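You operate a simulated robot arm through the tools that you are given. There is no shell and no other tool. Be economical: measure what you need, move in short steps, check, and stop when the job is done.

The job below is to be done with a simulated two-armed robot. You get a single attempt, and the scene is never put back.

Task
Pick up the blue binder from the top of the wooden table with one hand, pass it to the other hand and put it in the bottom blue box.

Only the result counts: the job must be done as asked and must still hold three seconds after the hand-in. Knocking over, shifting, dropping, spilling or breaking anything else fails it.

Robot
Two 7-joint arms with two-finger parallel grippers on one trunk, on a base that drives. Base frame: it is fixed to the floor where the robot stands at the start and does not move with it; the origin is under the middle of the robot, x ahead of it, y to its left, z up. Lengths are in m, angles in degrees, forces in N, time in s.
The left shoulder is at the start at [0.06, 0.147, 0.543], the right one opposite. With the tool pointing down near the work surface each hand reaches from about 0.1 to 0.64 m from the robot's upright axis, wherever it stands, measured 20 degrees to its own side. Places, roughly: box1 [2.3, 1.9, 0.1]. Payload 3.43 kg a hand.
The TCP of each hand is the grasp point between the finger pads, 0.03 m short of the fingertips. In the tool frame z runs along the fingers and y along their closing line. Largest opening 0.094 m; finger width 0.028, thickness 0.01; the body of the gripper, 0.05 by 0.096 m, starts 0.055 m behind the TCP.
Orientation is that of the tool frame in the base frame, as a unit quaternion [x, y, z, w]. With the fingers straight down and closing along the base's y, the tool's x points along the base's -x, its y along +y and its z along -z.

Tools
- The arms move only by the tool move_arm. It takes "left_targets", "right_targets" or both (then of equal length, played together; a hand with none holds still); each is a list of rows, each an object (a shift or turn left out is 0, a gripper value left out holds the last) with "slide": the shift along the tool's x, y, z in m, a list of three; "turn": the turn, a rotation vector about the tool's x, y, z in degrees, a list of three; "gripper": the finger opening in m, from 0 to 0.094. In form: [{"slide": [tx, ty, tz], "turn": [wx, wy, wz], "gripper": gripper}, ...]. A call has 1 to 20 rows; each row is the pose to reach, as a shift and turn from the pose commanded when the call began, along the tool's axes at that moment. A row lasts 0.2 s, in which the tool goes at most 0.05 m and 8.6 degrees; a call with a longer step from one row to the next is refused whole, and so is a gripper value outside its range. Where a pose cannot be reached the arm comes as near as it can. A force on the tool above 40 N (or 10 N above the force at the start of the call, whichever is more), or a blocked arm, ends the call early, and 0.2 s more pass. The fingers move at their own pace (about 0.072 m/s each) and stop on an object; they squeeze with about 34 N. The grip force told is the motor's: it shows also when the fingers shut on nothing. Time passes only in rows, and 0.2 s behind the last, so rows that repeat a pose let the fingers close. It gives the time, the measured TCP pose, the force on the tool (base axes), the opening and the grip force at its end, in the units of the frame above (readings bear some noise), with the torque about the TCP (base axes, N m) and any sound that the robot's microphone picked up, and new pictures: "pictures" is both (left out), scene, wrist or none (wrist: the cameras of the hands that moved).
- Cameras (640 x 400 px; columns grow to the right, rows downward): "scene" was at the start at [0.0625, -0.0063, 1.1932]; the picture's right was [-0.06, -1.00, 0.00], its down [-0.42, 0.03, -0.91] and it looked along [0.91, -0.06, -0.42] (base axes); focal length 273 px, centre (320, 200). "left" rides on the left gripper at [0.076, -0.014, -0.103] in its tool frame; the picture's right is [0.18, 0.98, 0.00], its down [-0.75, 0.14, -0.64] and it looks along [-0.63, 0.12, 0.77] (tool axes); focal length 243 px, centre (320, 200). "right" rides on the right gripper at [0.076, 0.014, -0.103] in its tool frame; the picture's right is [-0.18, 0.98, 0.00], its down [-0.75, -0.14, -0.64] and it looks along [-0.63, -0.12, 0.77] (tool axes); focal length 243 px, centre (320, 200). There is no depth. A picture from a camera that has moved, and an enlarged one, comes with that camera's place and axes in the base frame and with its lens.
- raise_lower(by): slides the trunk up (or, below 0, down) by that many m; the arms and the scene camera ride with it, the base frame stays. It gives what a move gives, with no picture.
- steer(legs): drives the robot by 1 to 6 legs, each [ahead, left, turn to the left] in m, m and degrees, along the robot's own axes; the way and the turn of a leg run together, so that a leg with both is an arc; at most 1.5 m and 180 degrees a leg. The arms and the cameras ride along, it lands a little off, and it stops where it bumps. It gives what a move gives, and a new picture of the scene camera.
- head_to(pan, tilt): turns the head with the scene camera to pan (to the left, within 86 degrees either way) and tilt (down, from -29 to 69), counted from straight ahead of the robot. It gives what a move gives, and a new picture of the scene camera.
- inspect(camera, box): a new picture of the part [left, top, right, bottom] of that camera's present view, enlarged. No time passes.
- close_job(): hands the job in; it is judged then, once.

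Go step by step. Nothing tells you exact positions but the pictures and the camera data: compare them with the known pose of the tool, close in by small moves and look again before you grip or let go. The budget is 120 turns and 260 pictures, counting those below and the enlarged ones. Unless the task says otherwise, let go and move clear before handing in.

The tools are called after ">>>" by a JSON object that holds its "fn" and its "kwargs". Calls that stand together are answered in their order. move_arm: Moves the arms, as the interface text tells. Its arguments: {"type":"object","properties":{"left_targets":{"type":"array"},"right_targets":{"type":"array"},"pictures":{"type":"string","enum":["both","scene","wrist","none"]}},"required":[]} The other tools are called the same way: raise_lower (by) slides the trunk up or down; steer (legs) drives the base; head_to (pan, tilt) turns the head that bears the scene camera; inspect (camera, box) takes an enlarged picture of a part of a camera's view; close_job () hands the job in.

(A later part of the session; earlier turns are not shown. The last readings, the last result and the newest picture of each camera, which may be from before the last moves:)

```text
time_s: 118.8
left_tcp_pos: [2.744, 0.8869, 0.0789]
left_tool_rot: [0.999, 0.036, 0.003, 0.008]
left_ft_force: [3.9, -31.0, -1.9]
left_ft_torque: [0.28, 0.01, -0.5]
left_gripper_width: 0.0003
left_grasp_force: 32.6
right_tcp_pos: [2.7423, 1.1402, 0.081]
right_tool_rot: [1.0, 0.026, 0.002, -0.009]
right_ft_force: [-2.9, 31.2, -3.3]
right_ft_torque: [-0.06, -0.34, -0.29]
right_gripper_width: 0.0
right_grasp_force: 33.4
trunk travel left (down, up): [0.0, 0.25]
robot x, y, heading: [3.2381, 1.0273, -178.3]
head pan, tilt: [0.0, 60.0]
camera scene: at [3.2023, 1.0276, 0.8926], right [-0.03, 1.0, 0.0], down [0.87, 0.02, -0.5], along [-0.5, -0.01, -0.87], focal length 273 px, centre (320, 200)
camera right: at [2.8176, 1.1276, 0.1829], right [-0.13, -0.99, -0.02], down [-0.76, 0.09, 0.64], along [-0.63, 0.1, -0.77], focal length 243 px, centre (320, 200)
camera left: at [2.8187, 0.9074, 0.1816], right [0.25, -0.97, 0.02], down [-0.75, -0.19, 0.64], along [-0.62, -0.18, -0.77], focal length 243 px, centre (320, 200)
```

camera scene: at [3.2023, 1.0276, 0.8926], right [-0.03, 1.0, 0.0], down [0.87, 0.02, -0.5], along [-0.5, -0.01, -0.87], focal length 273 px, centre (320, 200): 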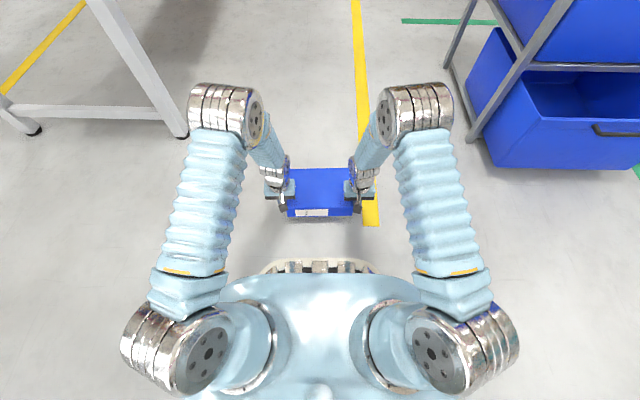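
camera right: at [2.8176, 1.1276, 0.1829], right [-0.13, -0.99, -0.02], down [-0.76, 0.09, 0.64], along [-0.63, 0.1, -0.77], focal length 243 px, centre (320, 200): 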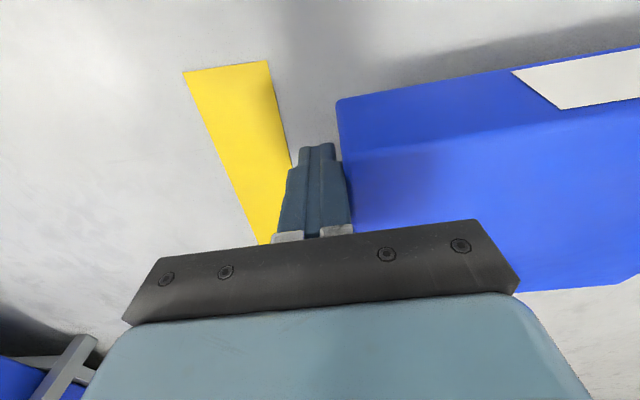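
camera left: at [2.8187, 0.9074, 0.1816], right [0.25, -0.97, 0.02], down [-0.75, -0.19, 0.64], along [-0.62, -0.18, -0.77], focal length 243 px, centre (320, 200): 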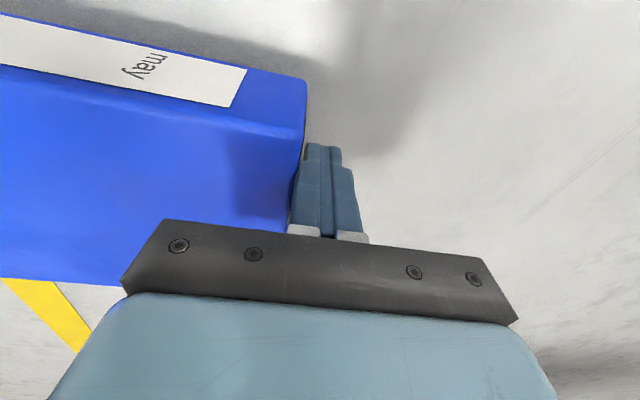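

It has begun to tilt, spine up. I'll ease the squeeze a bit so it pivots more freely and keep lifting.

>>> {"fn": "move_arm", "kwargs": {"left_targets": [{"slide": [0, 0.0006, 0]}, {"slide": [0, 0.0007, 0]}, {"slide": [-0.002, 0.0008, -0.01]}, {"slide": [-0.006, 0.0009, -0.02]}], "right_targets": [{"slide": [0, -0.0006, 0]}, {"slide": [0, -0.0007, 0]}, {"slide": [-0.002, -0.0008, -0.01]}, {"slide": [-0.006, -0.0009, -0.02]}], "pictures": "both"}}

```text
time_s: 119.8
left_tcp_pos: [2.7383, 0.8872, 0.0998]
left_tool_rot: [0.999, 0.036, 0.002, 0.007]
left_ft_force: [1.9, -26.7, -1.6]
left_ft_torque: [0.22, -0.02, -0.42]
left_gripper_width: 0.0
left_grasp_force: 33.2
right_tcp_pos: [2.7343, 1.1391, 0.1006]
right_tool_rot: [1.0, 0.027, 0.003, -0.008]
right_ft_force: [-1.8, 27.2, -2.7]
right_ft_torque: [-0.09, -0.33, -0.18]
right_gripper_width: 0.0
right_grasp_force: 33.1
trunk travel left (down, up): [0.0, 0.25]
robot x, y, heading: [3.2349, 1.0262, -178.7]
head pan, tilt: [0.0, 60.0]
camera scene: at [3.2022, 1.0277, 0.8926], right [-0.03, 1.0, 0.0], down [0.87, 0.02, -0.5], along [-0.5, -0.01, -0.87], focal length 273 px, centre (320, 200)
camera right: at [2.8113, 1.1276, 0.2028], right [-0.13, -0.99, -0.02], down [-0.76, 0.09, 0.64], along [-0.63, 0.1, -0.77], focal length 243 px, centre (320, 200)
camera left: at [2.813, 0.907, 0.2019], right [0.25, -0.97, 0.01], down [-0.74, -0.19, 0.64], along [-0.62, -0.17, -0.77], focal length 243 px, centre (320, 200)
```

scene: 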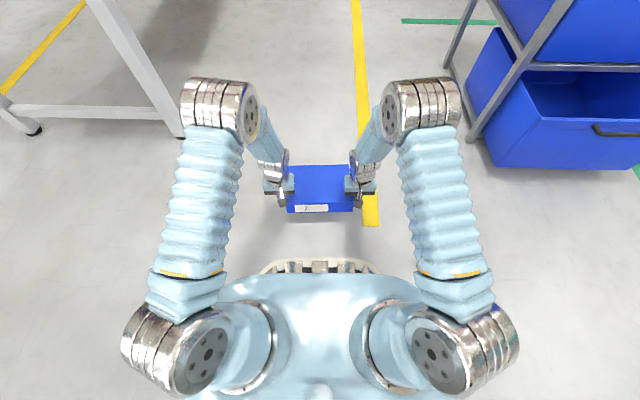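
right: 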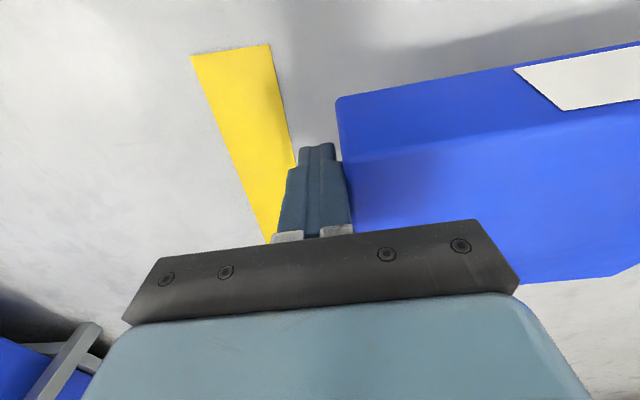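
left: 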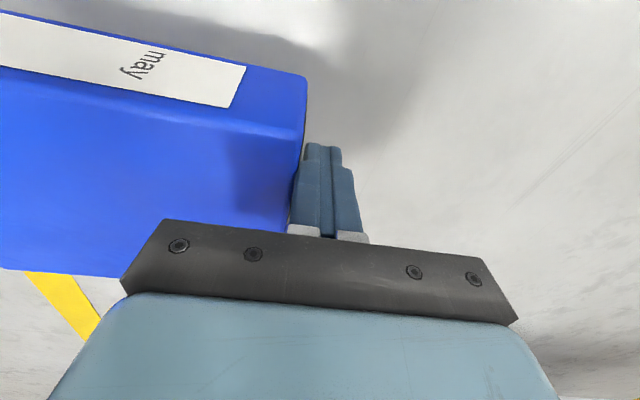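

It keeps drooping gradually, now about 15°. Easing a bit more while lifting further.

>>> {"fn": "move_arm", "kwargs": {"left_targets": [{"slide": [0, 0.0006, 0]}, {"slide": [0, 0.0008, 0]}, {"slide": [-0.004, 0.0008, -0.01]}, {"slide": [-0.008, 0.0008, -0.02]}, {"slide": [-0.014, 0.0008, -0.03]}, {"slide": [-0.02, 0.0008, -0.04]}], "right_targets": [{"slide": [0, -0.0006, 0]}, {"slide": [0, -0.0008, 0]}, {"slide": [-0.004, -0.0008, -0.01]}, {"slide": [-0.008, -0.0008, -0.02]}, {"slide": [-0.014, -0.0008, -0.03]}, {"slide": [-0.02, -0.0008, -0.04]}], "pictures": "both"}}

```text
time_s: 121.2
left_tcp_pos: [2.7179, 0.8855, 0.1388]
left_tool_rot: [0.999, 0.035, 0.003, 0.006]
left_ft_force: [2.5, -22.1, -2.0]
left_ft_torque: [0.17, -0.03, -0.29]
left_gripper_width: 0.0
left_grasp_force: 32.8
right_tcp_pos: [2.7146, 1.1382, 0.1401]
right_tool_rot: [1.0, 0.027, 0.003, -0.007]
right_ft_force: [-1.9, 21.3, -3.6]
right_ft_torque: [-0.06, -0.22, 0.0]
right_gripper_width: 0.0
right_grasp_force: 33.0
trunk travel left (down, up): [0.0, 0.25]
robot x, y, heading: [3.2363, 1.0278, -178.4]
head pan, tilt: [0.0, 60.0]
camera scene: at [3.2022, 1.0277, 0.8926], right [-0.03, 1.0, 0.0], down [0.87, 0.02, -0.5], along [-0.5, -0.01, -0.87], focal length 273 px, centre (320, 200)
camera right: at [2.7915, 1.126, 0.2421], right [-0.13, -0.99, -0.02], down [-0.76, 0.09, 0.64], along [-0.63, 0.1, -0.77], focal length 243 px, centre (320, 200)
camera left: at [2.793, 0.905, 0.2411], right [0.25, -0.97, 0.01], down [-0.75, -0.19, 0.64], along [-0.62, -0.17, -0.77], focal length 243 px, centre (320, 200)
```

scene: 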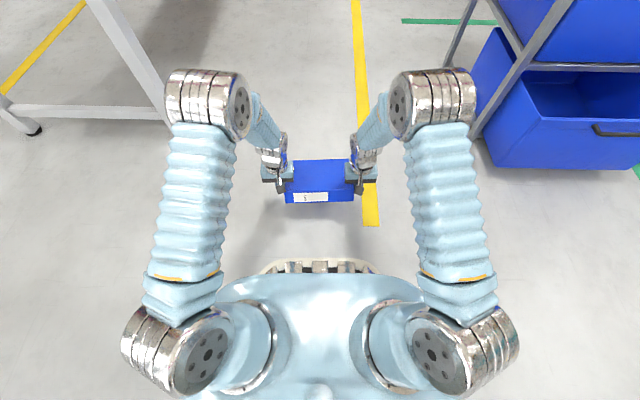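
right: 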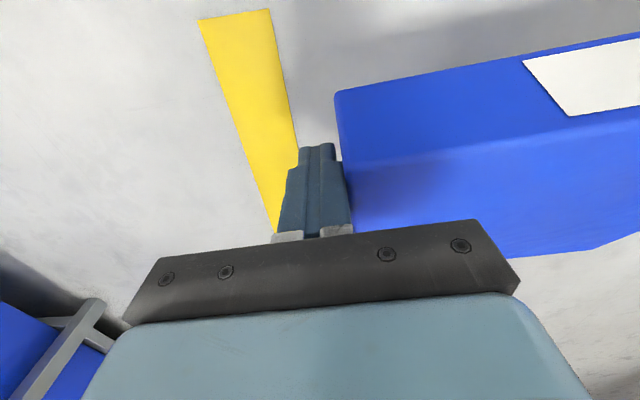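
left: 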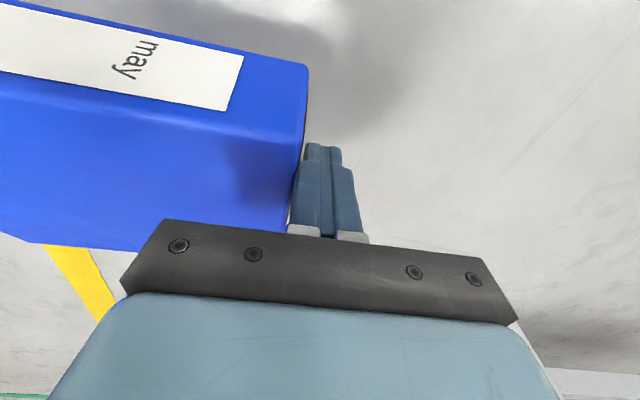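

Now around 20–25° and airborne. I'll hold the height and ease the squeeze in tiny steps so it swings down.

>>> {"fn": "move_arm", "kwargs": {"left_targets": [{"slide": [0, 0.0003, -0.005]}, {"slide": [0, 0.0005, -0.01]}, {"slide": [0, 0.0006, -0.015]}, {"slide": [0, 0.0007, -0.02]}, {"slide": [0, 0.0007, -0.02]}, {"slide": [0, 0.0007, -0.02]}, {"slide": [0, 0.0007, -0.02]}, {"slide": [0, 0.0007, -0.02]}], "right_targets": [{"slide": [0, -0.0003, -0.005]}, {"slide": [0, -0.0005, -0.01]}, {"slide": [0, -0.0006, -0.015]}, {"slide": [0, -0.0007, -0.02]}, {"slide": [0, -0.0007, -0.02]}, {"slide": [0, -0.0007, -0.02]}, {"slide": [0, -0.0007, -0.02]}, {"slide": [0, -0.0007, -0.02]}], "pictures": "both"}}

```text
time_s: 123.0
left_tcp_pos: [2.7184, 0.8855, 0.1594]
left_tool_rot: [0.999, 0.035, 0.002, 0.006]
left_ft_force: [0.5, -15.0, -3.0]
left_ft_torque: [0.08, 0.04, -0.2]
left_gripper_width: 0.0
left_grasp_force: 32.4
right_tcp_pos: [2.7134, 1.1372, 0.1608]
right_tool_rot: [1.0, 0.027, 0.002, -0.006]
right_ft_force: [-1.4, 14.2, -1.8]
right_ft_torque: [-0.15, -0.02, 0.17]
right_gripper_width: 0.0001
right_grasp_force: 32.9
trunk travel left (down, up): [0.0, 0.25]
robot x, y, heading: [3.2395, 1.0303, -178.4]
head pan, tilt: [0.0, 60.0]
camera scene: at [3.2024, 1.0277, 0.8927], right [-0.03, 1.0, 0.0], down [0.87, 0.02, -0.5], along [-0.5, -0.01, -0.87], focal length 273 px, centre (320, 200)
camera right: at [2.7906, 1.1262, 0.2628], right [-0.13, -0.99, -0.01], down [-0.76, 0.09, 0.64], along [-0.63, 0.09, -0.77], focal length 243 px, centre (320, 200)
camera left: at [2.7928, 0.9049, 0.2618], right [0.25, -0.97, 0.01], down [-0.75, -0.19, 0.64], along [-0.62, -0.17, -0.77], focal length 243 px, centre (320, 200)
```

scene: 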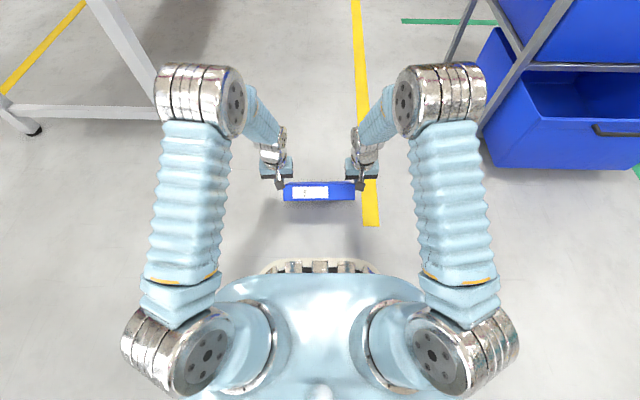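
right: 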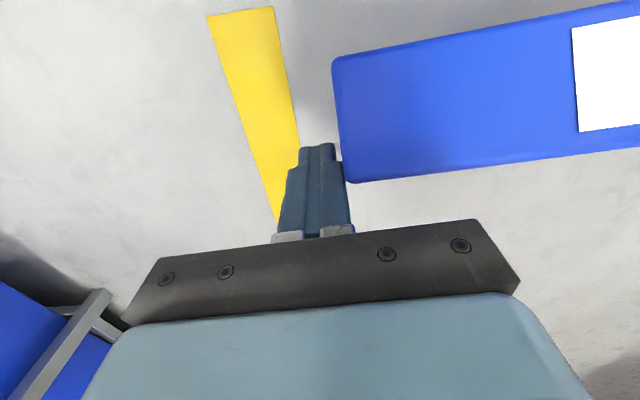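
left: 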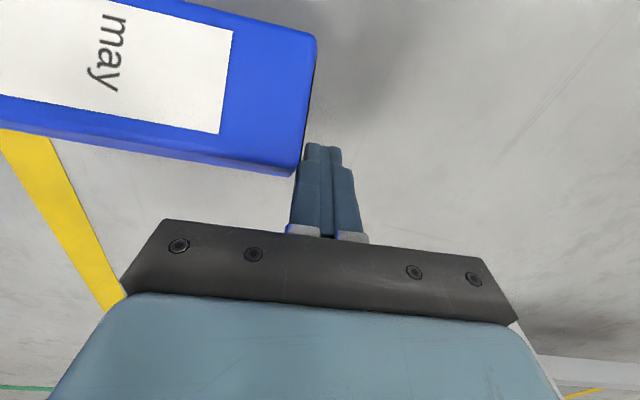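

It swung to about 60°, spine up. I'll raise slightly and ease a hair more to let it hang vertical.

>>> {"fn": "move_arm", "kwargs": {"left_targets": [{"slide": [0, 0, -0.01]}, {"slide": [0, 0.0002, -0.012]}, {"slide": [0, 0.0003, -0.012]}, {"slide": [0, 0.0003, -0.012]}, {"slide": [0, 0.0003, -0.012]}], "right_targets": [{"slide": [0, 0, -0.01]}, {"slide": [0, -0.0002, -0.012]}, {"slide": [0, -0.0002, -0.012]}, {"slide": [0, -0.0002, -0.012]}, {"slide": [0, -0.0002, -0.012]}], "pictures": "both"}}

```text
time_s: 124.2
left_tcp_pos: [2.7178, 0.8854, 0.1727]
left_tool_rot: [0.999, 0.035, 0.001, 0.006]
left_ft_force: [-0.2, -4.6, -2.5]
left_ft_torque: [0.03, 0.05, -0.04]
left_gripper_width: 0.0
left_grasp_force: 32.5
right_tcp_pos: [2.7134, 1.1368, 0.1731]
right_tool_rot: [1.0, 0.027, 0.002, -0.006]
right_ft_force: [-0.7, 3.9, 0.4]
right_ft_torque: [-0.07, -0.02, 0.07]
right_gripper_width: 0.0
right_grasp_force: 32.7
trunk travel left (down, up): [0.0, 0.25]
robot x, y, heading: [3.2389, 1.0299, -178.6]
head pan, tilt: [0.0, 60.0]
camera scene: at [3.2024, 1.0277, 0.8927], right [-0.03, 1.0, 0.0], down [0.87, 0.02, -0.5], along [-0.5, -0.01, -0.87], focal length 273 px, centre (320, 200)
camera right: at [2.7906, 1.1266, 0.2749], right [-0.13, -0.99, -0.01], down [-0.76, 0.09, 0.64], along [-0.63, 0.09, -0.77], focal length 243 px, centre (320, 200)
camera left: at [2.7926, 0.9049, 0.2742], right [0.25, -0.97, 0.01], down [-0.75, -0.19, 0.64], along [-0.62, -0.17, -0.77], focal length 243 px, centre (320, 200)
```

scene: 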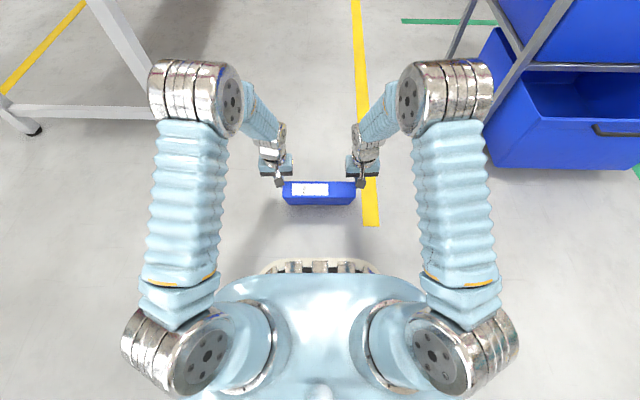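
right: 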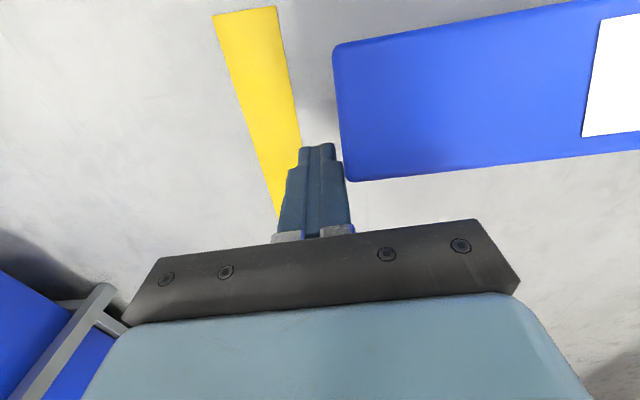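
left: 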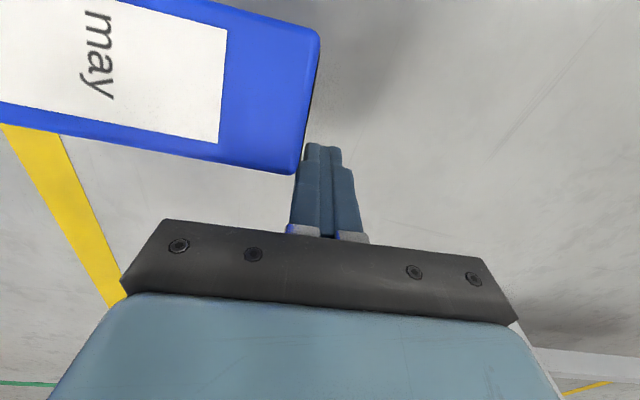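

Squeeze is down to 4 N and it seems near vertical. A closer look.

>>> {"fn": "inspect", "kwargs": {"camera": "scene", "box": [250, 140, 390, 240]}}

```text
4.00 times, centred on (320, 190) of scene
camera zoom: at [3.2024, 1.0277, 0.8927], right [-0.03, 1.0, 0.0], down [0.87, 0.02, -0.5], along [-0.5, -0.01, -0.87], focal length 1092 px, centre (320, 240)
```

zoom: 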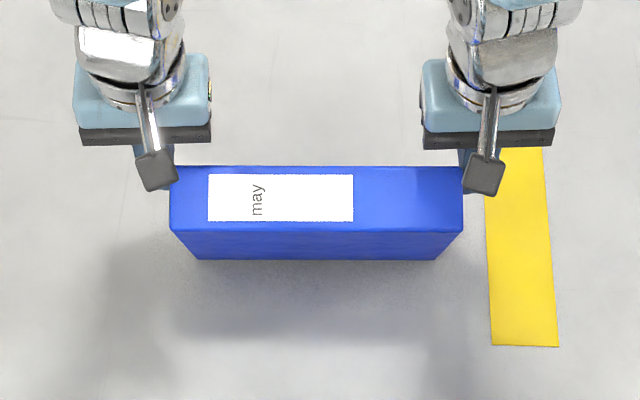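

It leans about 20° from vertical with its lower edge on the floor. I'll move both hands forward about 5 cm so it pivots upright.

>>> {"fn": "move_arm", "kwargs": {"left_targets": [{"slide": [-0.01, -0.0001, -0.002]}, {"slide": [-0.02, -0.0001, -0.004]}, {"slide": [-0.03, -0.0001, -0.005]}, {"slide": [-0.04, -0.0001, -0.006]}, {"slide": [-0.05, -0.0001, -0.006]}, {"slide": [-0.05, -0.0001, -0.006]}], "right_targets": [{"slide": [-0.01, 0.0001, -0.002]}, {"slide": [-0.02, 0.0001, -0.004]}, {"slide": [-0.03, 0.0001, -0.005]}, {"slide": [-0.04, 0.0001, -0.006]}, {"slide": [-0.05, 0.0001, -0.006]}, {"slide": [-0.05, 0.0001, -0.006]}], "pictures": "none"}}

>>> {"fn": "inspect", "kwargs": {"camera": "scene", "box": [250, 140, 390, 240]}}

```text
time_s: 125.6
left_tcp_pos: [2.6687, 0.8822, 0.1786]
left_tool_rot: [0.999, 0.035, 0.002, 0.006]
left_ft_force: [0.0, -0.2, 0.4]
left_ft_torque: [-0.01, 0.03, -0.03]
left_gripper_width: 0.0
left_grasp_force: 33.3
right_tcp_pos: [2.6649, 1.1349, 0.1782]
right_tool_rot: [1.0, 0.028, 0.003, -0.007]
right_ft_force: [-0.9, 1.8, -0.3]
right_ft_torque: [-0.04, -0.05, 0.04]
right_gripper_width: 0.0
right_grasp_force: 33.2
trunk travel left (down, up): [0.0, 0.25]
robot x, y, heading: [3.2372, 1.0344, -178.5]
head pan, tilt: [0.0, 60.0]
```

```text
4.00 times, centred on (320, 190) of scene
camera zoom: at [3.2025, 1.0277, 0.8927], right [-0.03, 1.0, 0.0], down [0.87, 0.02, -0.5], along [-0.5, -0.01, -0.87], focal length 1092 px, centre (320, 240)
```

zoom: 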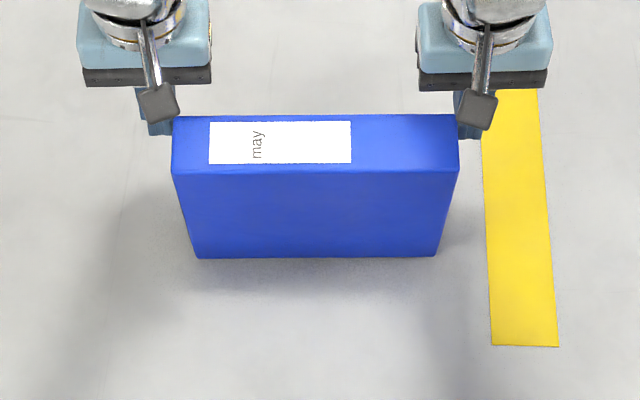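

It's nearly upright and within its stable range. Releasing both hands gently outward.

>>> {"fn": "move_arm", "kwargs": {"left_targets": [{"slide": [-0.008, 0, 0]}, {"slide": [-0.01, 0.002, 0]}, {"slide": [-0.01, 0.01, 0]}, {"slide": [-0.01, 0.03, 0]}, {"slide": [-0.01, 0.05, 0]}], "right_targets": [{"slide": [-0.008, 0, 0]}, {"slide": [-0.01, -0.002, 0]}, {"slide": [-0.01, -0.01, 0]}, {"slide": [-0.01, -0.03, 0]}, {"slide": [-0.01, -0.05, 0]}], "pictures": "none"}}

>>> {"fn": "inspect", "kwargs": {"camera": "scene", "box": [240, 140, 400, 240]}}

```text
time_s: 126.8
left_tcp_pos: [2.6613, 0.8314, 0.1778]
left_tool_rot: [0.999, 0.035, 0.002, 0.006]
left_ft_force: [0.4, 0.0, -0.3]
left_ft_torque: [0.0, -0.01, -0.02]
left_gripper_width: 0.0
left_grasp_force: 33.4
right_tcp_pos: [2.6525, 1.1841, 0.1784]
right_tool_rot: [1.0, 0.028, 0.004, -0.008]
right_ft_force: [0.1, -0.1, 0.1]
right_ft_torque: [0.01, -0.03, -0.01]
right_gripper_width: 0.0001
right_grasp_force: 33.2
trunk travel left (down, up): [0.0, 0.25]
robot x, y, heading: [3.241, 1.0299, -178.3]
head pan, tilt: [0.0, 60.0]
```

```text
4.00 times, centred on (320, 190) of scene
camera zoom: at [3.2025, 1.0277, 0.8927], right [-0.03, 1.0, 0.0], down [0.87, 0.02, -0.5], along [-0.5, -0.01, -0.87], focal length 1092 px, centre (320, 240)
```

zoom: 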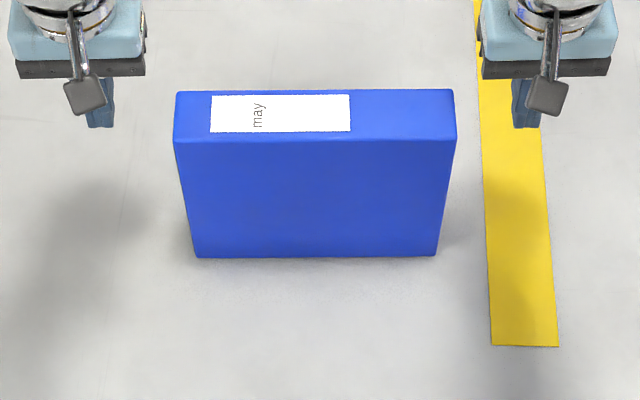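

The binder stands upright on the floor, spine up, at about x 2.68, y 1.01 and aligned for the box. Now the left hand goes above it, turned 90° to close across its thickness; the right hand moves away.

>>> {"fn": "move_arm", "kwargs": {"left_targets": [{"slide": [0, 0, -0.045], "gripper": 0.094}, {"slide": [0, 0, -0.09]}, {"slide": [0, 0, -0.12]}, {"slide": [0.003, -0.01, -0.13], "turn": [0, 0, 8]}, {"slide": [0.006, -0.03, -0.13], "turn": [0, 0, 16]}, {"slide": [0.01, -0.05, -0.13], "turn": [0, 0, 24]}, {"slide": [0.013, -0.07, -0.13], "turn": [0, 0, 32]}, {"slide": [0.017, -0.09, -0.13], "turn": [0, 0, 40]}, {"slide": [0.02, -0.11, -0.13], "turn": [0, 0, 48]}, {"slide": [0.024, -0.13, -0.13], "turn": [0, 0, 56]}, {"slide": [0.027, -0.15, -0.13], "turn": [0, 0, 64]}, {"slide": [0.03, -0.165, -0.13], "turn": [0, 0, 72]}, {"slide": [0.034, -0.18, -0.13], "turn": [0, 0, 80]}, {"slide": [0.034, -0.18, -0.13], "turn": [0, 0, 88]}, {"slide": [0.034, -0.18, -0.13], "turn": [0, 0, 92]}, {"slide": [0.034, -0.18, -0.13], "turn": [0, 0, 92]}], "right_targets": [{"slide": [0, -0.02, -0.03]}, {"slide": [0, -0.04, -0.06]}, {"slide": [0, -0.06, -0.09]}, {"slide": [0, -0.08, -0.12]}, {"slide": [0, -0.08, -0.15]}, {"slide": [0, -0.08, -0.18]}, {"slide": [0, -0.08, -0.21]}, {"slide": [0, -0.08, -0.24]}, {"slide": [0, -0.08, -0.26]}, {"slide": [0, -0.08, -0.26]}, {"slide": [0, -0.08, -0.26]}, {"slide": [0, -0.08, -0.26]}, {"slide": [0, -0.08, -0.26]}, {"slide": [0, -0.08, -0.26]}, {"slide": [0, -0.08, -0.26]}, {"slide": [0, -0.08, -0.26]}], "pictures": "both"}}

```text
time_s: 130.2
left_tcp_pos: [2.6808, 1.0149, 0.3061]
left_tool_rot: [0.72, -0.694, 0.006, 0.002]
left_ft_force: [0.3, -0.3, -0.2]
left_ft_torque: [0.01, 0.01, -0.02]
left_gripper_width: 0.094
left_grasp_force: 0.1
right_tcp_pos: [2.6458, 1.2606, 0.4404]
right_tool_rot: [1.0, 0.027, 0.003, -0.007]
right_ft_force: [0.5, 0.3, -0.5]
right_ft_torque: [-0.03, -0.02, -0.01]
right_gripper_width: 0.0002
right_grasp_force: 33.0
trunk travel left (down, up): [0.0, 0.25]
robot x, y, heading: [3.2382, 1.0301, -178.2]
head pan, tilt: [0.0, 60.0]
camera scene: at [3.2026, 1.0277, 0.8927], right [-0.03, 1.0, 0.0], down [0.87, 0.02, -0.5], along [-0.5, -0.01, -0.87], focal length 273 px, centre (320, 200)
camera right: at [2.7222, 1.2497, 0.5422], right [-0.13, -0.99, -0.01], down [-0.76, 0.09, 0.64], along [-0.63, 0.09, -0.77], focal length 243 px, centre (320, 200)
camera left: at [2.6986, 0.9395, 0.409], right [-0.98, -0.22, 0.0], down [-0.17, 0.76, 0.63], along [-0.14, 0.62, -0.78], focal length 243 px, centre (320, 200)
```

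scene: 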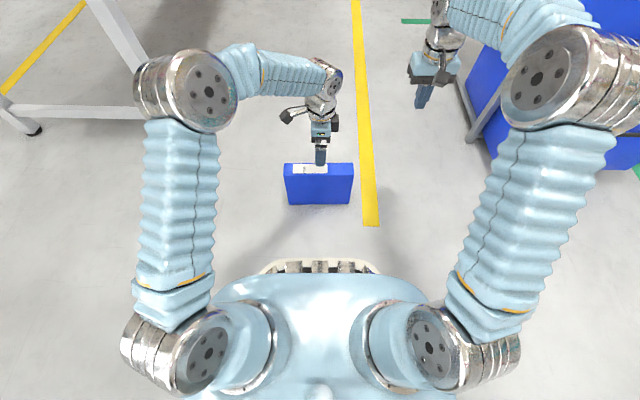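
right: 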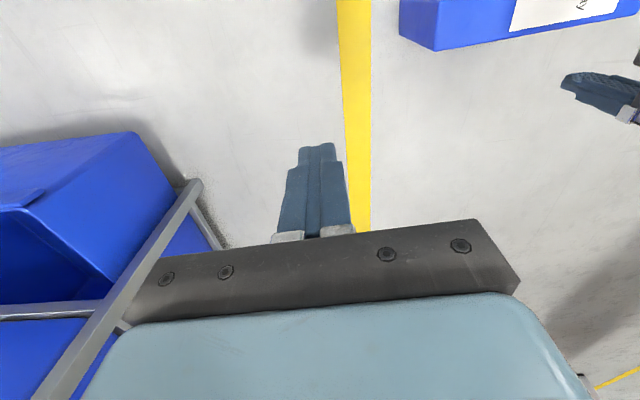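
left: 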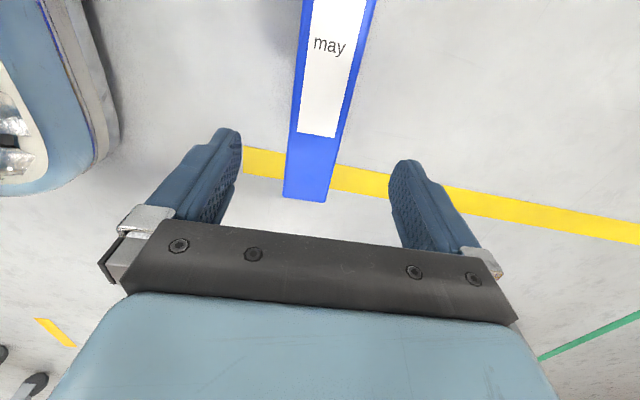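

The left fingers are centred over the binder. Descending to straddle the top, then closing.

>>> {"fn": "move_arm", "kwargs": {"left_targets": [{"slide": [0, -0.003, 0.04], "turn": [0, 0, -2]}, {"slide": [0, -0.004, 0.08], "turn": [0, 0, -2]}, {"slide": [0, -0.004, 0.115], "turn": [0, 0, -2]}, {"slide": [0, -0.004, 0.145], "turn": [0, 0, -2]}, {"slide": [0, -0.004, 0.158], "turn": [0, 0, -2]}, {"slide": [0, -0.004, 0.158], "turn": [0, 0, -2]}], "pictures": "wrist"}}

```text
time_s: 131.6
left_tcp_pos: [2.6872, 1.0122, 0.1482]
left_tool_rot: [0.732, -0.682, 0.006, 0.004]
left_ft_force: [-0.2, 0.3, -0.5]
left_ft_torque: [0.0, -0.01, 0.02]
left_gripper_width: 0.0942
left_grasp_force: 0.0
right_tcp_pos: [2.6462, 1.2607, 0.44]
right_tool_rot: [1.0, 0.027, 0.003, -0.008]
right_ft_force: [-0.1, 0.0, 0.7]
right_ft_torque: [0.01, -0.02, -0.03]
right_gripper_width: 0.0
right_grasp_force: 32.8
trunk travel left (down, up): [0.0, 0.25]
robot x, y, heading: [3.2402, 1.0301, -178.1]
head pan, tilt: [0.0, 60.0]
camera left: at [2.7076, 0.9387, 0.2514], right [-0.97, -0.25, 0.0], down [-0.2, 0.75, 0.63], along [-0.16, 0.61, -0.78], focal length 243 px, centre (320, 200)
```

left: 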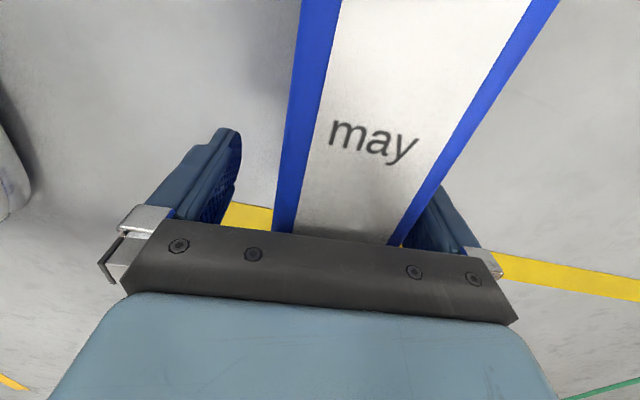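

Nearly centred; a 4 mm shift, then closing on it.

>>> {"fn": "move_arm", "kwargs": {"left_targets": [{"slide": [0, 0.004, 0]}, {"slide": [0, 0.004, 0], "gripper": 0.06}, {"slide": [0, 0.004, 0], "gripper": 0.03}, {"slide": [0, 0.004, 0], "gripper": 0.0}, {"slide": [0, 0.004, 0], "gripper": 0.0}, {"slide": [0, 0.004, 0], "gripper": 0.0}], "pictures": "both"}}

```text
time_s: 133.0
left_tcp_pos: [2.683, 1.0114, 0.1484]
left_tool_rot: [0.731, -0.683, 0.005, 0.002]
left_ft_force: [-2.4, -0.6, 0.4]
left_ft_torque: [-0.15, 0.43, -0.12]
left_gripper_width: 0.0565
left_grasp_force: 33.6
right_tcp_pos: [2.6448, 1.2617, 0.4405]
right_tool_rot: [1.0, 0.027, 0.003, -0.007]
right_ft_force: [-0.1, 0.6, 0.4]
right_ft_torque: [-0.01, -0.05, -0.02]
right_gripper_width: 0.0
right_grasp_force: 33.1
trunk travel left (down, up): [0.0, 0.25]
robot x, y, heading: [3.2403, 1.029, -178.1]
head pan, tilt: [0.0, 60.0]
camera scene: at [3.2026, 1.0277, 0.8927], right [-0.03, 1.0, 0.0], down [0.87, 0.02, -0.5], along [-0.5, -0.01, -0.87], focal length 273 px, centre (320, 200)
camera left: at [2.7032, 0.9378, 0.2517], right [-0.97, -0.25, 0.0], down [-0.2, 0.75, 0.63], along [-0.16, 0.61, -0.78], focal length 243 px, centre (320, 200)
```

scene: 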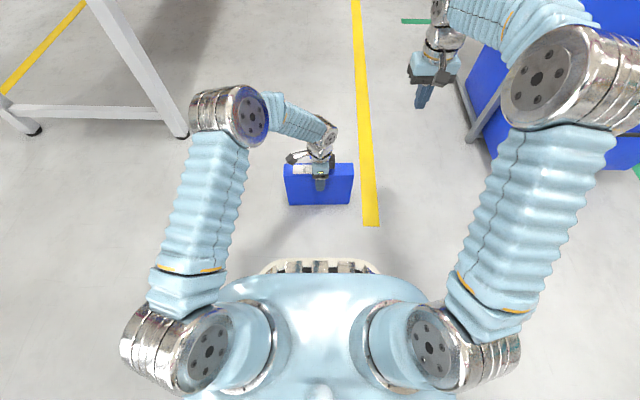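
left: 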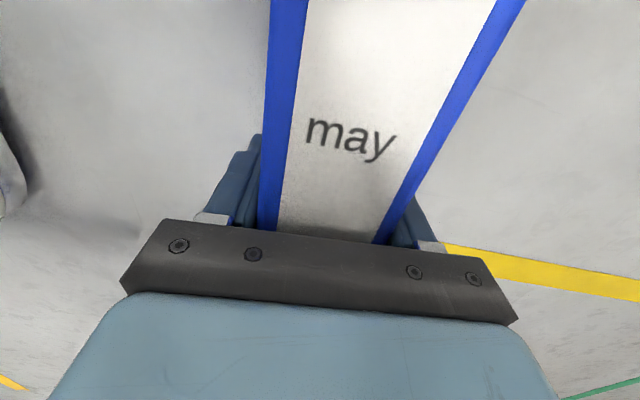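

A firm grip from the top at its middle. Lifting gently with the arm, then with the trunk.

>>> {"fn": "move_arm", "kwargs": {"left_targets": [{"slide": [0, 0, -0.02]}, {"slide": [0, 0, -0.05]}, {"slide": [0, 0, -0.08]}, {"slide": [0, 0, -0.11]}, {"slide": [0, 0, -0.14]}, {"slide": [0, 0, -0.16]}, {"slide": [0, 0, -0.16]}], "pictures": "scene"}}

>>> {"fn": "raise_lower", "kwargs": {"by": 0.25}}

>>> {"fn": "head_to", "kwargs": {"pan": -25, "tilt": 45}}

```text
time_s: 134.6
left_tcp_pos: [2.6817, 1.0143, 0.3072]
left_tool_rot: [0.732, -0.681, 0.007, 0.002]
left_ft_force: [0.4, -0.2, -6.1]
left_ft_torque: [0.01, 0.04, -0.03]
left_gripper_width: 0.0562
left_grasp_force: 33.3
right_tcp_pos: [2.6444, 1.2608, 0.4401]
right_tool_rot: [1.0, 0.027, 0.003, -0.007]
right_ft_force: [-0.7, -0.8, 0.2]
right_ft_torque: [-0.04, 0.03, -0.01]
right_gripper_width: 0.0
right_grasp_force: 33.4
trunk travel left (down, up): [0.0, 0.25]
robot x, y, heading: [3.2401, 1.0269, -178.8]
head pan, tilt: [0.0, 60.0]
camera scene: at [3.2023, 1.0277, 0.8926], right [-0.03, 1.0, 0.0], down [0.87, 0.02, -0.5], along [-0.5, -0.01, -0.87], focal length 273 px, centre (320, 200)
```

scene: 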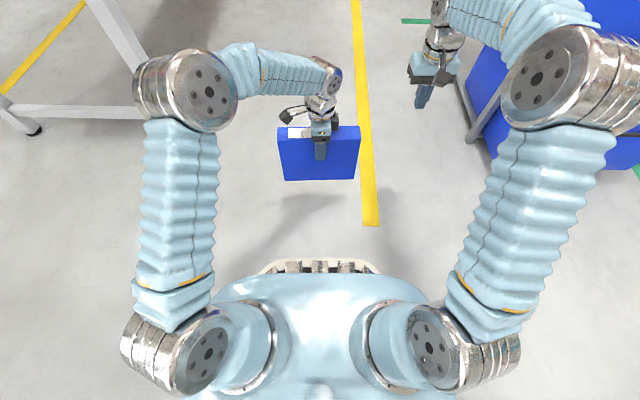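

```text
time_s: 137.2
left_tcp_pos: [2.681, 1.0141, 0.5566]
left_tool_rot: [0.731, -0.682, 0.006, 0.002]
left_ft_force: [-0.2, 0.7, -5.1]
left_ft_torque: [-0.03, 0.01, -0.02]
left_gripper_width: 0.0561
left_grasp_force: 34.2
right_tcp_pos: [2.6449, 1.2621, 0.6893]
right_tool_rot: [1.0, 0.027, 0.003, -0.007]
right_ft_force: [-0.4, -0.2, -0.4]
right_ft_torque: [0.0, 0.01, -0.01]
right_gripper_width: 0.0001
right_grasp_force: 32.7
trunk travel left (down, up): [-0.25, 0.0]
robot x, y, heading: [3.2385, 1.0275, -178.4]
head pan, tilt: [0.0, 60.0]
```

```text
time_s: 138.1
left_tcp_pos: [2.6803, 1.0141, 0.5574]
left_tool_rot: [0.731, -0.683, 0.006, 0.003]
left_ft_force: [0.1, 0.5, -6.2]
left_ft_torque: [-0.04, 0.01, 0.0]
left_gripper_width: 0.0562
left_grasp_force: 34.4
right_tcp_pos: [2.6455, 1.2624, 0.6904]
right_tool_rot: [1.0, 0.027, 0.004, -0.007]
right_ft_force: [0.4, -0.1, 0.2]
right_ft_torque: [-0.03, 0.06, 0.0]
right_gripper_width: 0.0003
right_grasp_force: 32.6
trunk travel left (down, up): [-0.25, 0.0]
robot x, y, heading: [3.2406, 1.0305, -178.4]
head pan, tilt: [-25.0, 45.0]
camera scene: at [3.1941, 1.0618, 1.1621], right [0.4, 0.92, 0.0], down [0.65, -0.28, -0.71], along [-0.65, 0.28, -0.71], focal length 273 px, centre (320, 200)
```

scene: 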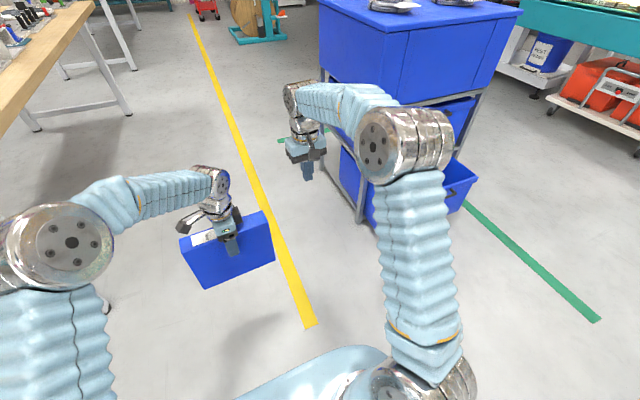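

Lifted cleanly. Before driving, I tuck the right hand back so it clears the rack, then strafe towards the box.

>>> {"fn": "move_arm", "kwargs": {"right_targets": [{"slide": [0.045, 0, 0]}, {"slide": [0.09, 0, 0]}, {"slide": [0.135, 0, 0]}, {"slide": [0.18, 0, 0]}, {"slide": [0.22, 0, 0]}, {"slide": [0.25, 0, 0]}], "pictures": "none"}}

>>> {"fn": "steer", "kwargs": {"legs": [[0, -0.5, 0], [0, -0.37, 0]]}}

>>> {"fn": "head_to", "kwargs": {"pan": 0, "tilt": 50}}

```text
time_s: 139.5
left_tcp_pos: [2.6798, 1.0137, 0.5575]
left_tool_rot: [0.732, -0.681, 0.006, 0.002]
left_ft_force: [-1.1, 1.3, -6.1]
left_ft_torque: [-0.01, 0.02, 0.03]
left_gripper_width: 0.0565
left_grasp_force: 34.0
right_tcp_pos: [2.8959, 1.274, 0.6928]
right_tool_rot: [1.0, 0.028, 0.002, -0.007]
right_ft_force: [-0.1, 0.1, 0.0]
right_ft_torque: [-0.02, 0.0, -0.02]
right_gripper_width: 0.0
right_grasp_force: 32.8
trunk travel left (down, up): [-0.25, 0.0]
robot x, y, heading: [3.2382, 1.0246, -178.7]
head pan, tilt: [-25.0, 45.0]
```

```text
time_s: 144.4
left_tcp_pos: [2.6608, 1.8879, 0.5579]
left_tool_rot: [0.728, -0.686, 0.006, 0.003]
left_ft_force: [-0.3, 0.0, -5.2]
left_ft_torque: [0.03, 0.01, 0.01]
left_gripper_width: 0.056
left_grasp_force: 33.9
right_tcp_pos: [2.8799, 2.1476, 0.6923]
right_tool_rot: [1.0, 0.022, 0.004, -0.007]
right_ft_force: [0.7, -0.4, 0.1]
right_ft_torque: [0.0, 0.04, 0.01]
right_gripper_width: 0.0
right_grasp_force: 32.5
trunk travel left (down, up): [-0.25, 0.0]
robot x, y, heading: [3.219, 1.8954, -179.0]
head pan, tilt: [-25.0, 45.0]
camera scene: at [3.1754, 1.9307, 1.1621], right [0.41, 0.91, 0.0], down [0.65, -0.29, -0.71], along [-0.65, 0.29, -0.71], focal length 273 px, centre (320, 200)
```

scene: 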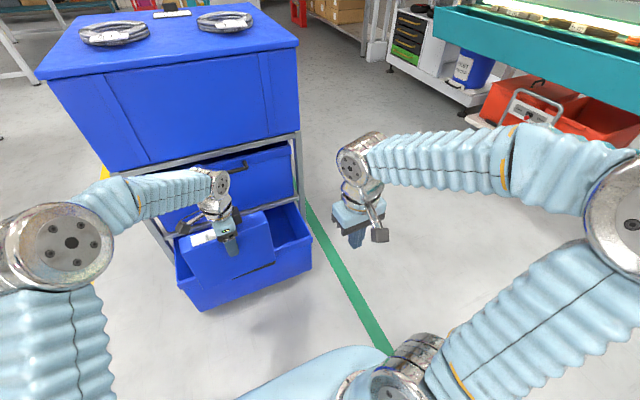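

```text
time_s: 145.3
left_tcp_pos: [2.6615, 1.8876, 0.5572]
left_tool_rot: [0.727, -0.686, 0.007, 0.003]
left_ft_force: [-0.4, 0.7, -5.6]
left_ft_torque: [0.01, 0.02, -0.02]
left_gripper_width: 0.0562
left_grasp_force: 33.6
right_tcp_pos: [2.8797, 2.1454, 0.691]
right_tool_rot: [1.0, 0.022, 0.003, -0.008]
right_ft_force: [-0.8, -0.7, 0.3]
right_ft_torque: [0.03, -0.02, -0.02]
right_gripper_width: 0.0
right_grasp_force: 32.9
trunk travel left (down, up): [-0.25, 0.0]
robot x, y, heading: [3.2213, 1.8946, -178.9]
head pan, tilt: [0.0, 50.0]
camera scene: at [3.1726, 1.8964, 1.1552], right [-0.02, 1.0, 0.0], down [0.77, 0.01, -0.64], along [-0.64, -0.01, -0.77], focal length 273 px, centre (320, 200)
```

scene: 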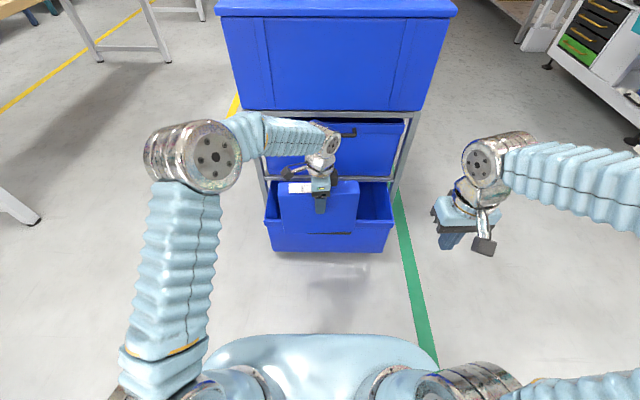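

Excellent view of the bottom box right behind the binder. Zooming to measure its rim.

>>> {"fn": "inspect", "kwargs": {"camera": "scene", "box": [240, 100, 420, 260]}}

>>> {"fn": "inspect", "kwargs": {"camera": "left", "box": [0, 0, 640, 400]}}

```text
2.50 times, centred on (330, 180) of scene
camera zoom: at [3.1726, 1.8964, 1.1552], right [-0.02, 1.0, 0.0], down [0.77, 0.01, -0.64], along [-0.64, -0.01, -0.77], focal length 682 px, centre (295, 250)
```

zoom: 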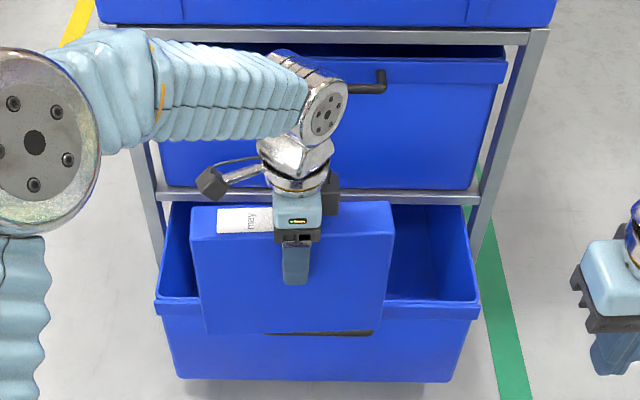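

```text
1.00 times, centred on (320, 200) of left (not enlarged: the box is as wide or as high as the picture)
camera zoom: at [2.68, 1.8133, 0.6605], right [-0.97, -0.24, 0.0], down [-0.19, 0.75, 0.63], along [-0.15, 0.61, -0.78], focal length 243 px, centre (320, 200)
```

zoom: 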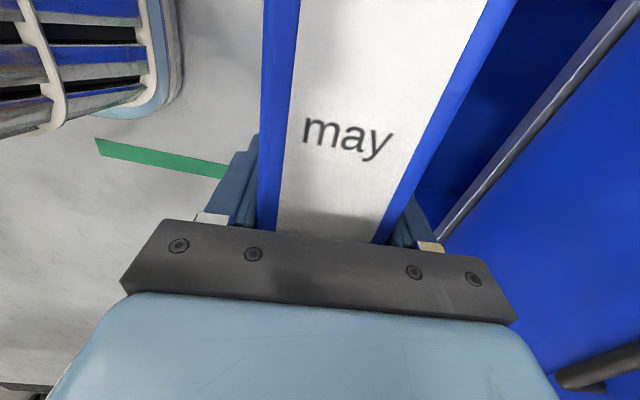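

The rim front is at x≈2.57 and the rack's front beam at about 2.42–2.43, so the binder should go in at x≈2.50. Driving ahead 0.13 first and checking.

>>> {"fn": "steer", "kwargs": {"legs": [[0.13, 0, 0]]}}

>>> {"fn": "inspect", "kwargs": {"camera": "scene", "box": [240, 90, 420, 250]}}

>>> {"fn": "inspect", "kwargs": {"camera": "left", "box": [0, 0, 640, 400]}}

```text
time_s: 146.6
left_tcp_pos: [2.5287, 1.8842, 0.5569]
left_tool_rot: [0.729, -0.685, 0.006, 0.003]
left_ft_force: [1.1, 0.0, -4.5]
left_ft_torque: [-0.01, 0.03, 0.0]
left_gripper_width: 0.0563
left_grasp_force: 34.4
right_tcp_pos: [2.7465, 2.1426, 0.6919]
right_tool_rot: [1.0, 0.023, 0.003, -0.007]
right_ft_force: [-0.1, 0.9, -0.3]
right_ft_torque: [0.02, -0.01, 0.0]
right_gripper_width: 0.0001
right_grasp_force: 33.2
trunk travel left (down, up): [-0.25, 0.0]
robot x, y, heading: [3.0882, 1.8939, -178.8]
head pan, tilt: [0.0, 50.0]
camera scene: at [3.0399, 1.8938, 1.1552], right [-0.02, 1.0, 0.0], down [0.77, 0.01, -0.64], along [-0.64, -0.01, -0.77], focal length 273 px, centre (320, 200)
```

scene: 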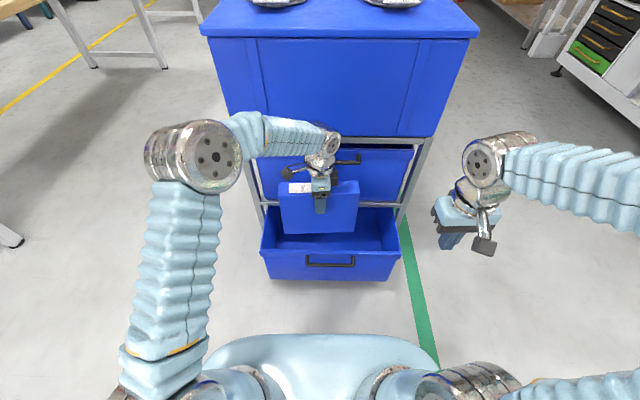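

```text
2.50 times, centred on (330, 170) of scene
camera zoom: at [3.0399, 1.8938, 1.1552], right [-0.02, 1.0, 0.0], down [0.77, 0.01, -0.64], along [-0.64, -0.01, -0.77], focal length 682 px, centre (295, 275)
```

zoom: 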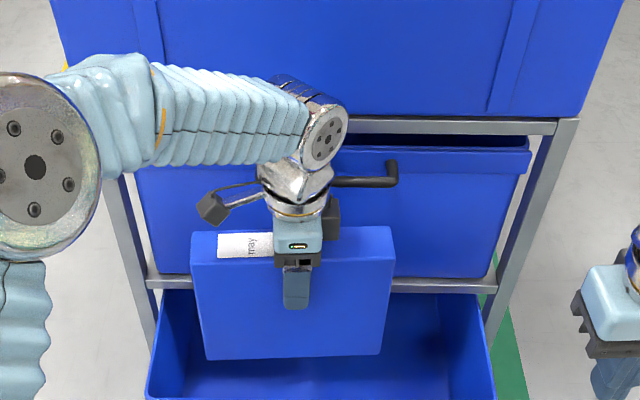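

```text
1.00 times, centred on (320, 200) of left (not enlarged: the box is as wide or as high as the picture)
camera zoom: at [2.5473, 1.8098, 0.6606], right [-0.97, -0.24, 0.0], down [-0.19, 0.75, 0.63], along [-0.15, 0.61, -0.78], focal length 243 px, centre (320, 200)
```

zoom: 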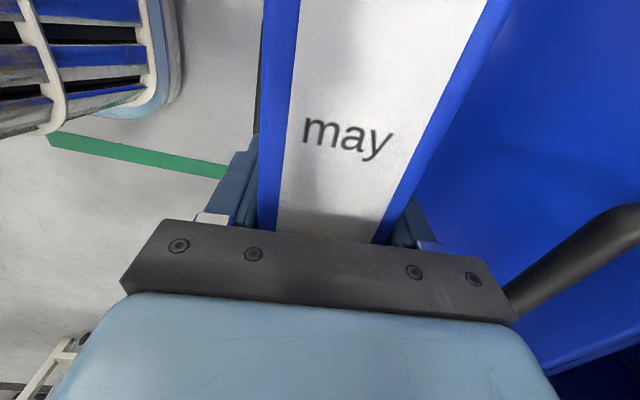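

The middle box's handle (x≈2.45, z≈0.62) is close to the hand, so I keep the binder at x≈2.52, square it up by 3.5° and lower with the arm in stages.

>>> {"fn": "move_arm", "kwargs": {"left_targets": [{"slide": [0, 0.004, 0], "turn": [0, 0, 2]}, {"slide": [0, 0.008, 0], "turn": [0, 0, 3.5]}, {"slide": [0, 0.008, 0.02], "turn": [0, 0, 3.5]}, {"slide": [0, 0.008, 0.04], "turn": [0, 0, 3.5]}, {"slide": [0, 0.008, 0.06], "turn": [0, 0, 3.5]}, {"slide": [0, 0.008, 0.06], "turn": [0, 0, 3.5]}], "pictures": "both"}}

>>> {"fn": "inspect", "kwargs": {"camera": "scene", "box": [240, 140, 420, 290]}}

```text
time_s: 147.9
left_tcp_pos: [2.5193, 1.8826, 0.4983]
left_tool_rot: [0.707, -0.707, 0.006, 0.003]
left_ft_force: [0.9, 0.6, -5.6]
left_ft_torque: [0.02, -0.01, 0.0]
left_gripper_width: 0.0564
left_grasp_force: 34.0
right_tcp_pos: [2.7455, 2.1441, 0.6917]
right_tool_rot: [1.0, 0.022, 0.004, -0.007]
right_ft_force: [0.0, -0.1, -0.6]
right_ft_torque: [-0.03, 0.02, 0.01]
right_gripper_width: 0.0
right_grasp_force: 33.0
trunk travel left (down, up): [-0.25, 0.0]
robot x, y, heading: [3.0889, 1.8981, -178.9]
head pan, tilt: [0.0, 50.0]
camera scene: at [3.0396, 1.8938, 1.1552], right [-0.02, 1.0, 0.0], down [0.77, 0.01, -0.64], along [-0.64, -0.01, -0.77], focal length 273 px, centre (320, 200)
camera left: at [2.5339, 1.8073, 0.6012], right [-0.98, -0.18, 0.0], down [-0.15, 0.76, 0.63], along [-0.11, 0.62, -0.78], focal length 243 px, centre (320, 200)
```

scene: 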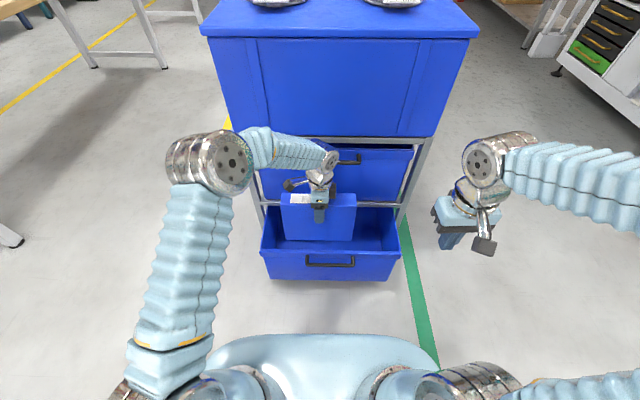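
left: 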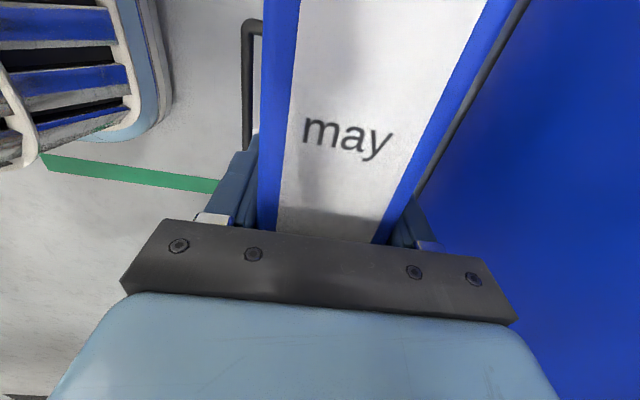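

```text
2.67 times, centred on (330, 215) of scene
camera zoom: at [3.0396, 1.8938, 1.1552], right [-0.02, 1.0, 0.0], down [0.77, 0.01, -0.64], along [-0.64, -0.01, -0.77], focal length 728 px, centre (293, 160)
```

zoom: 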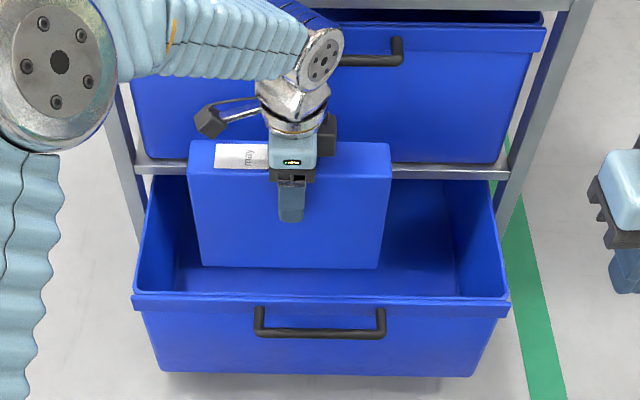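

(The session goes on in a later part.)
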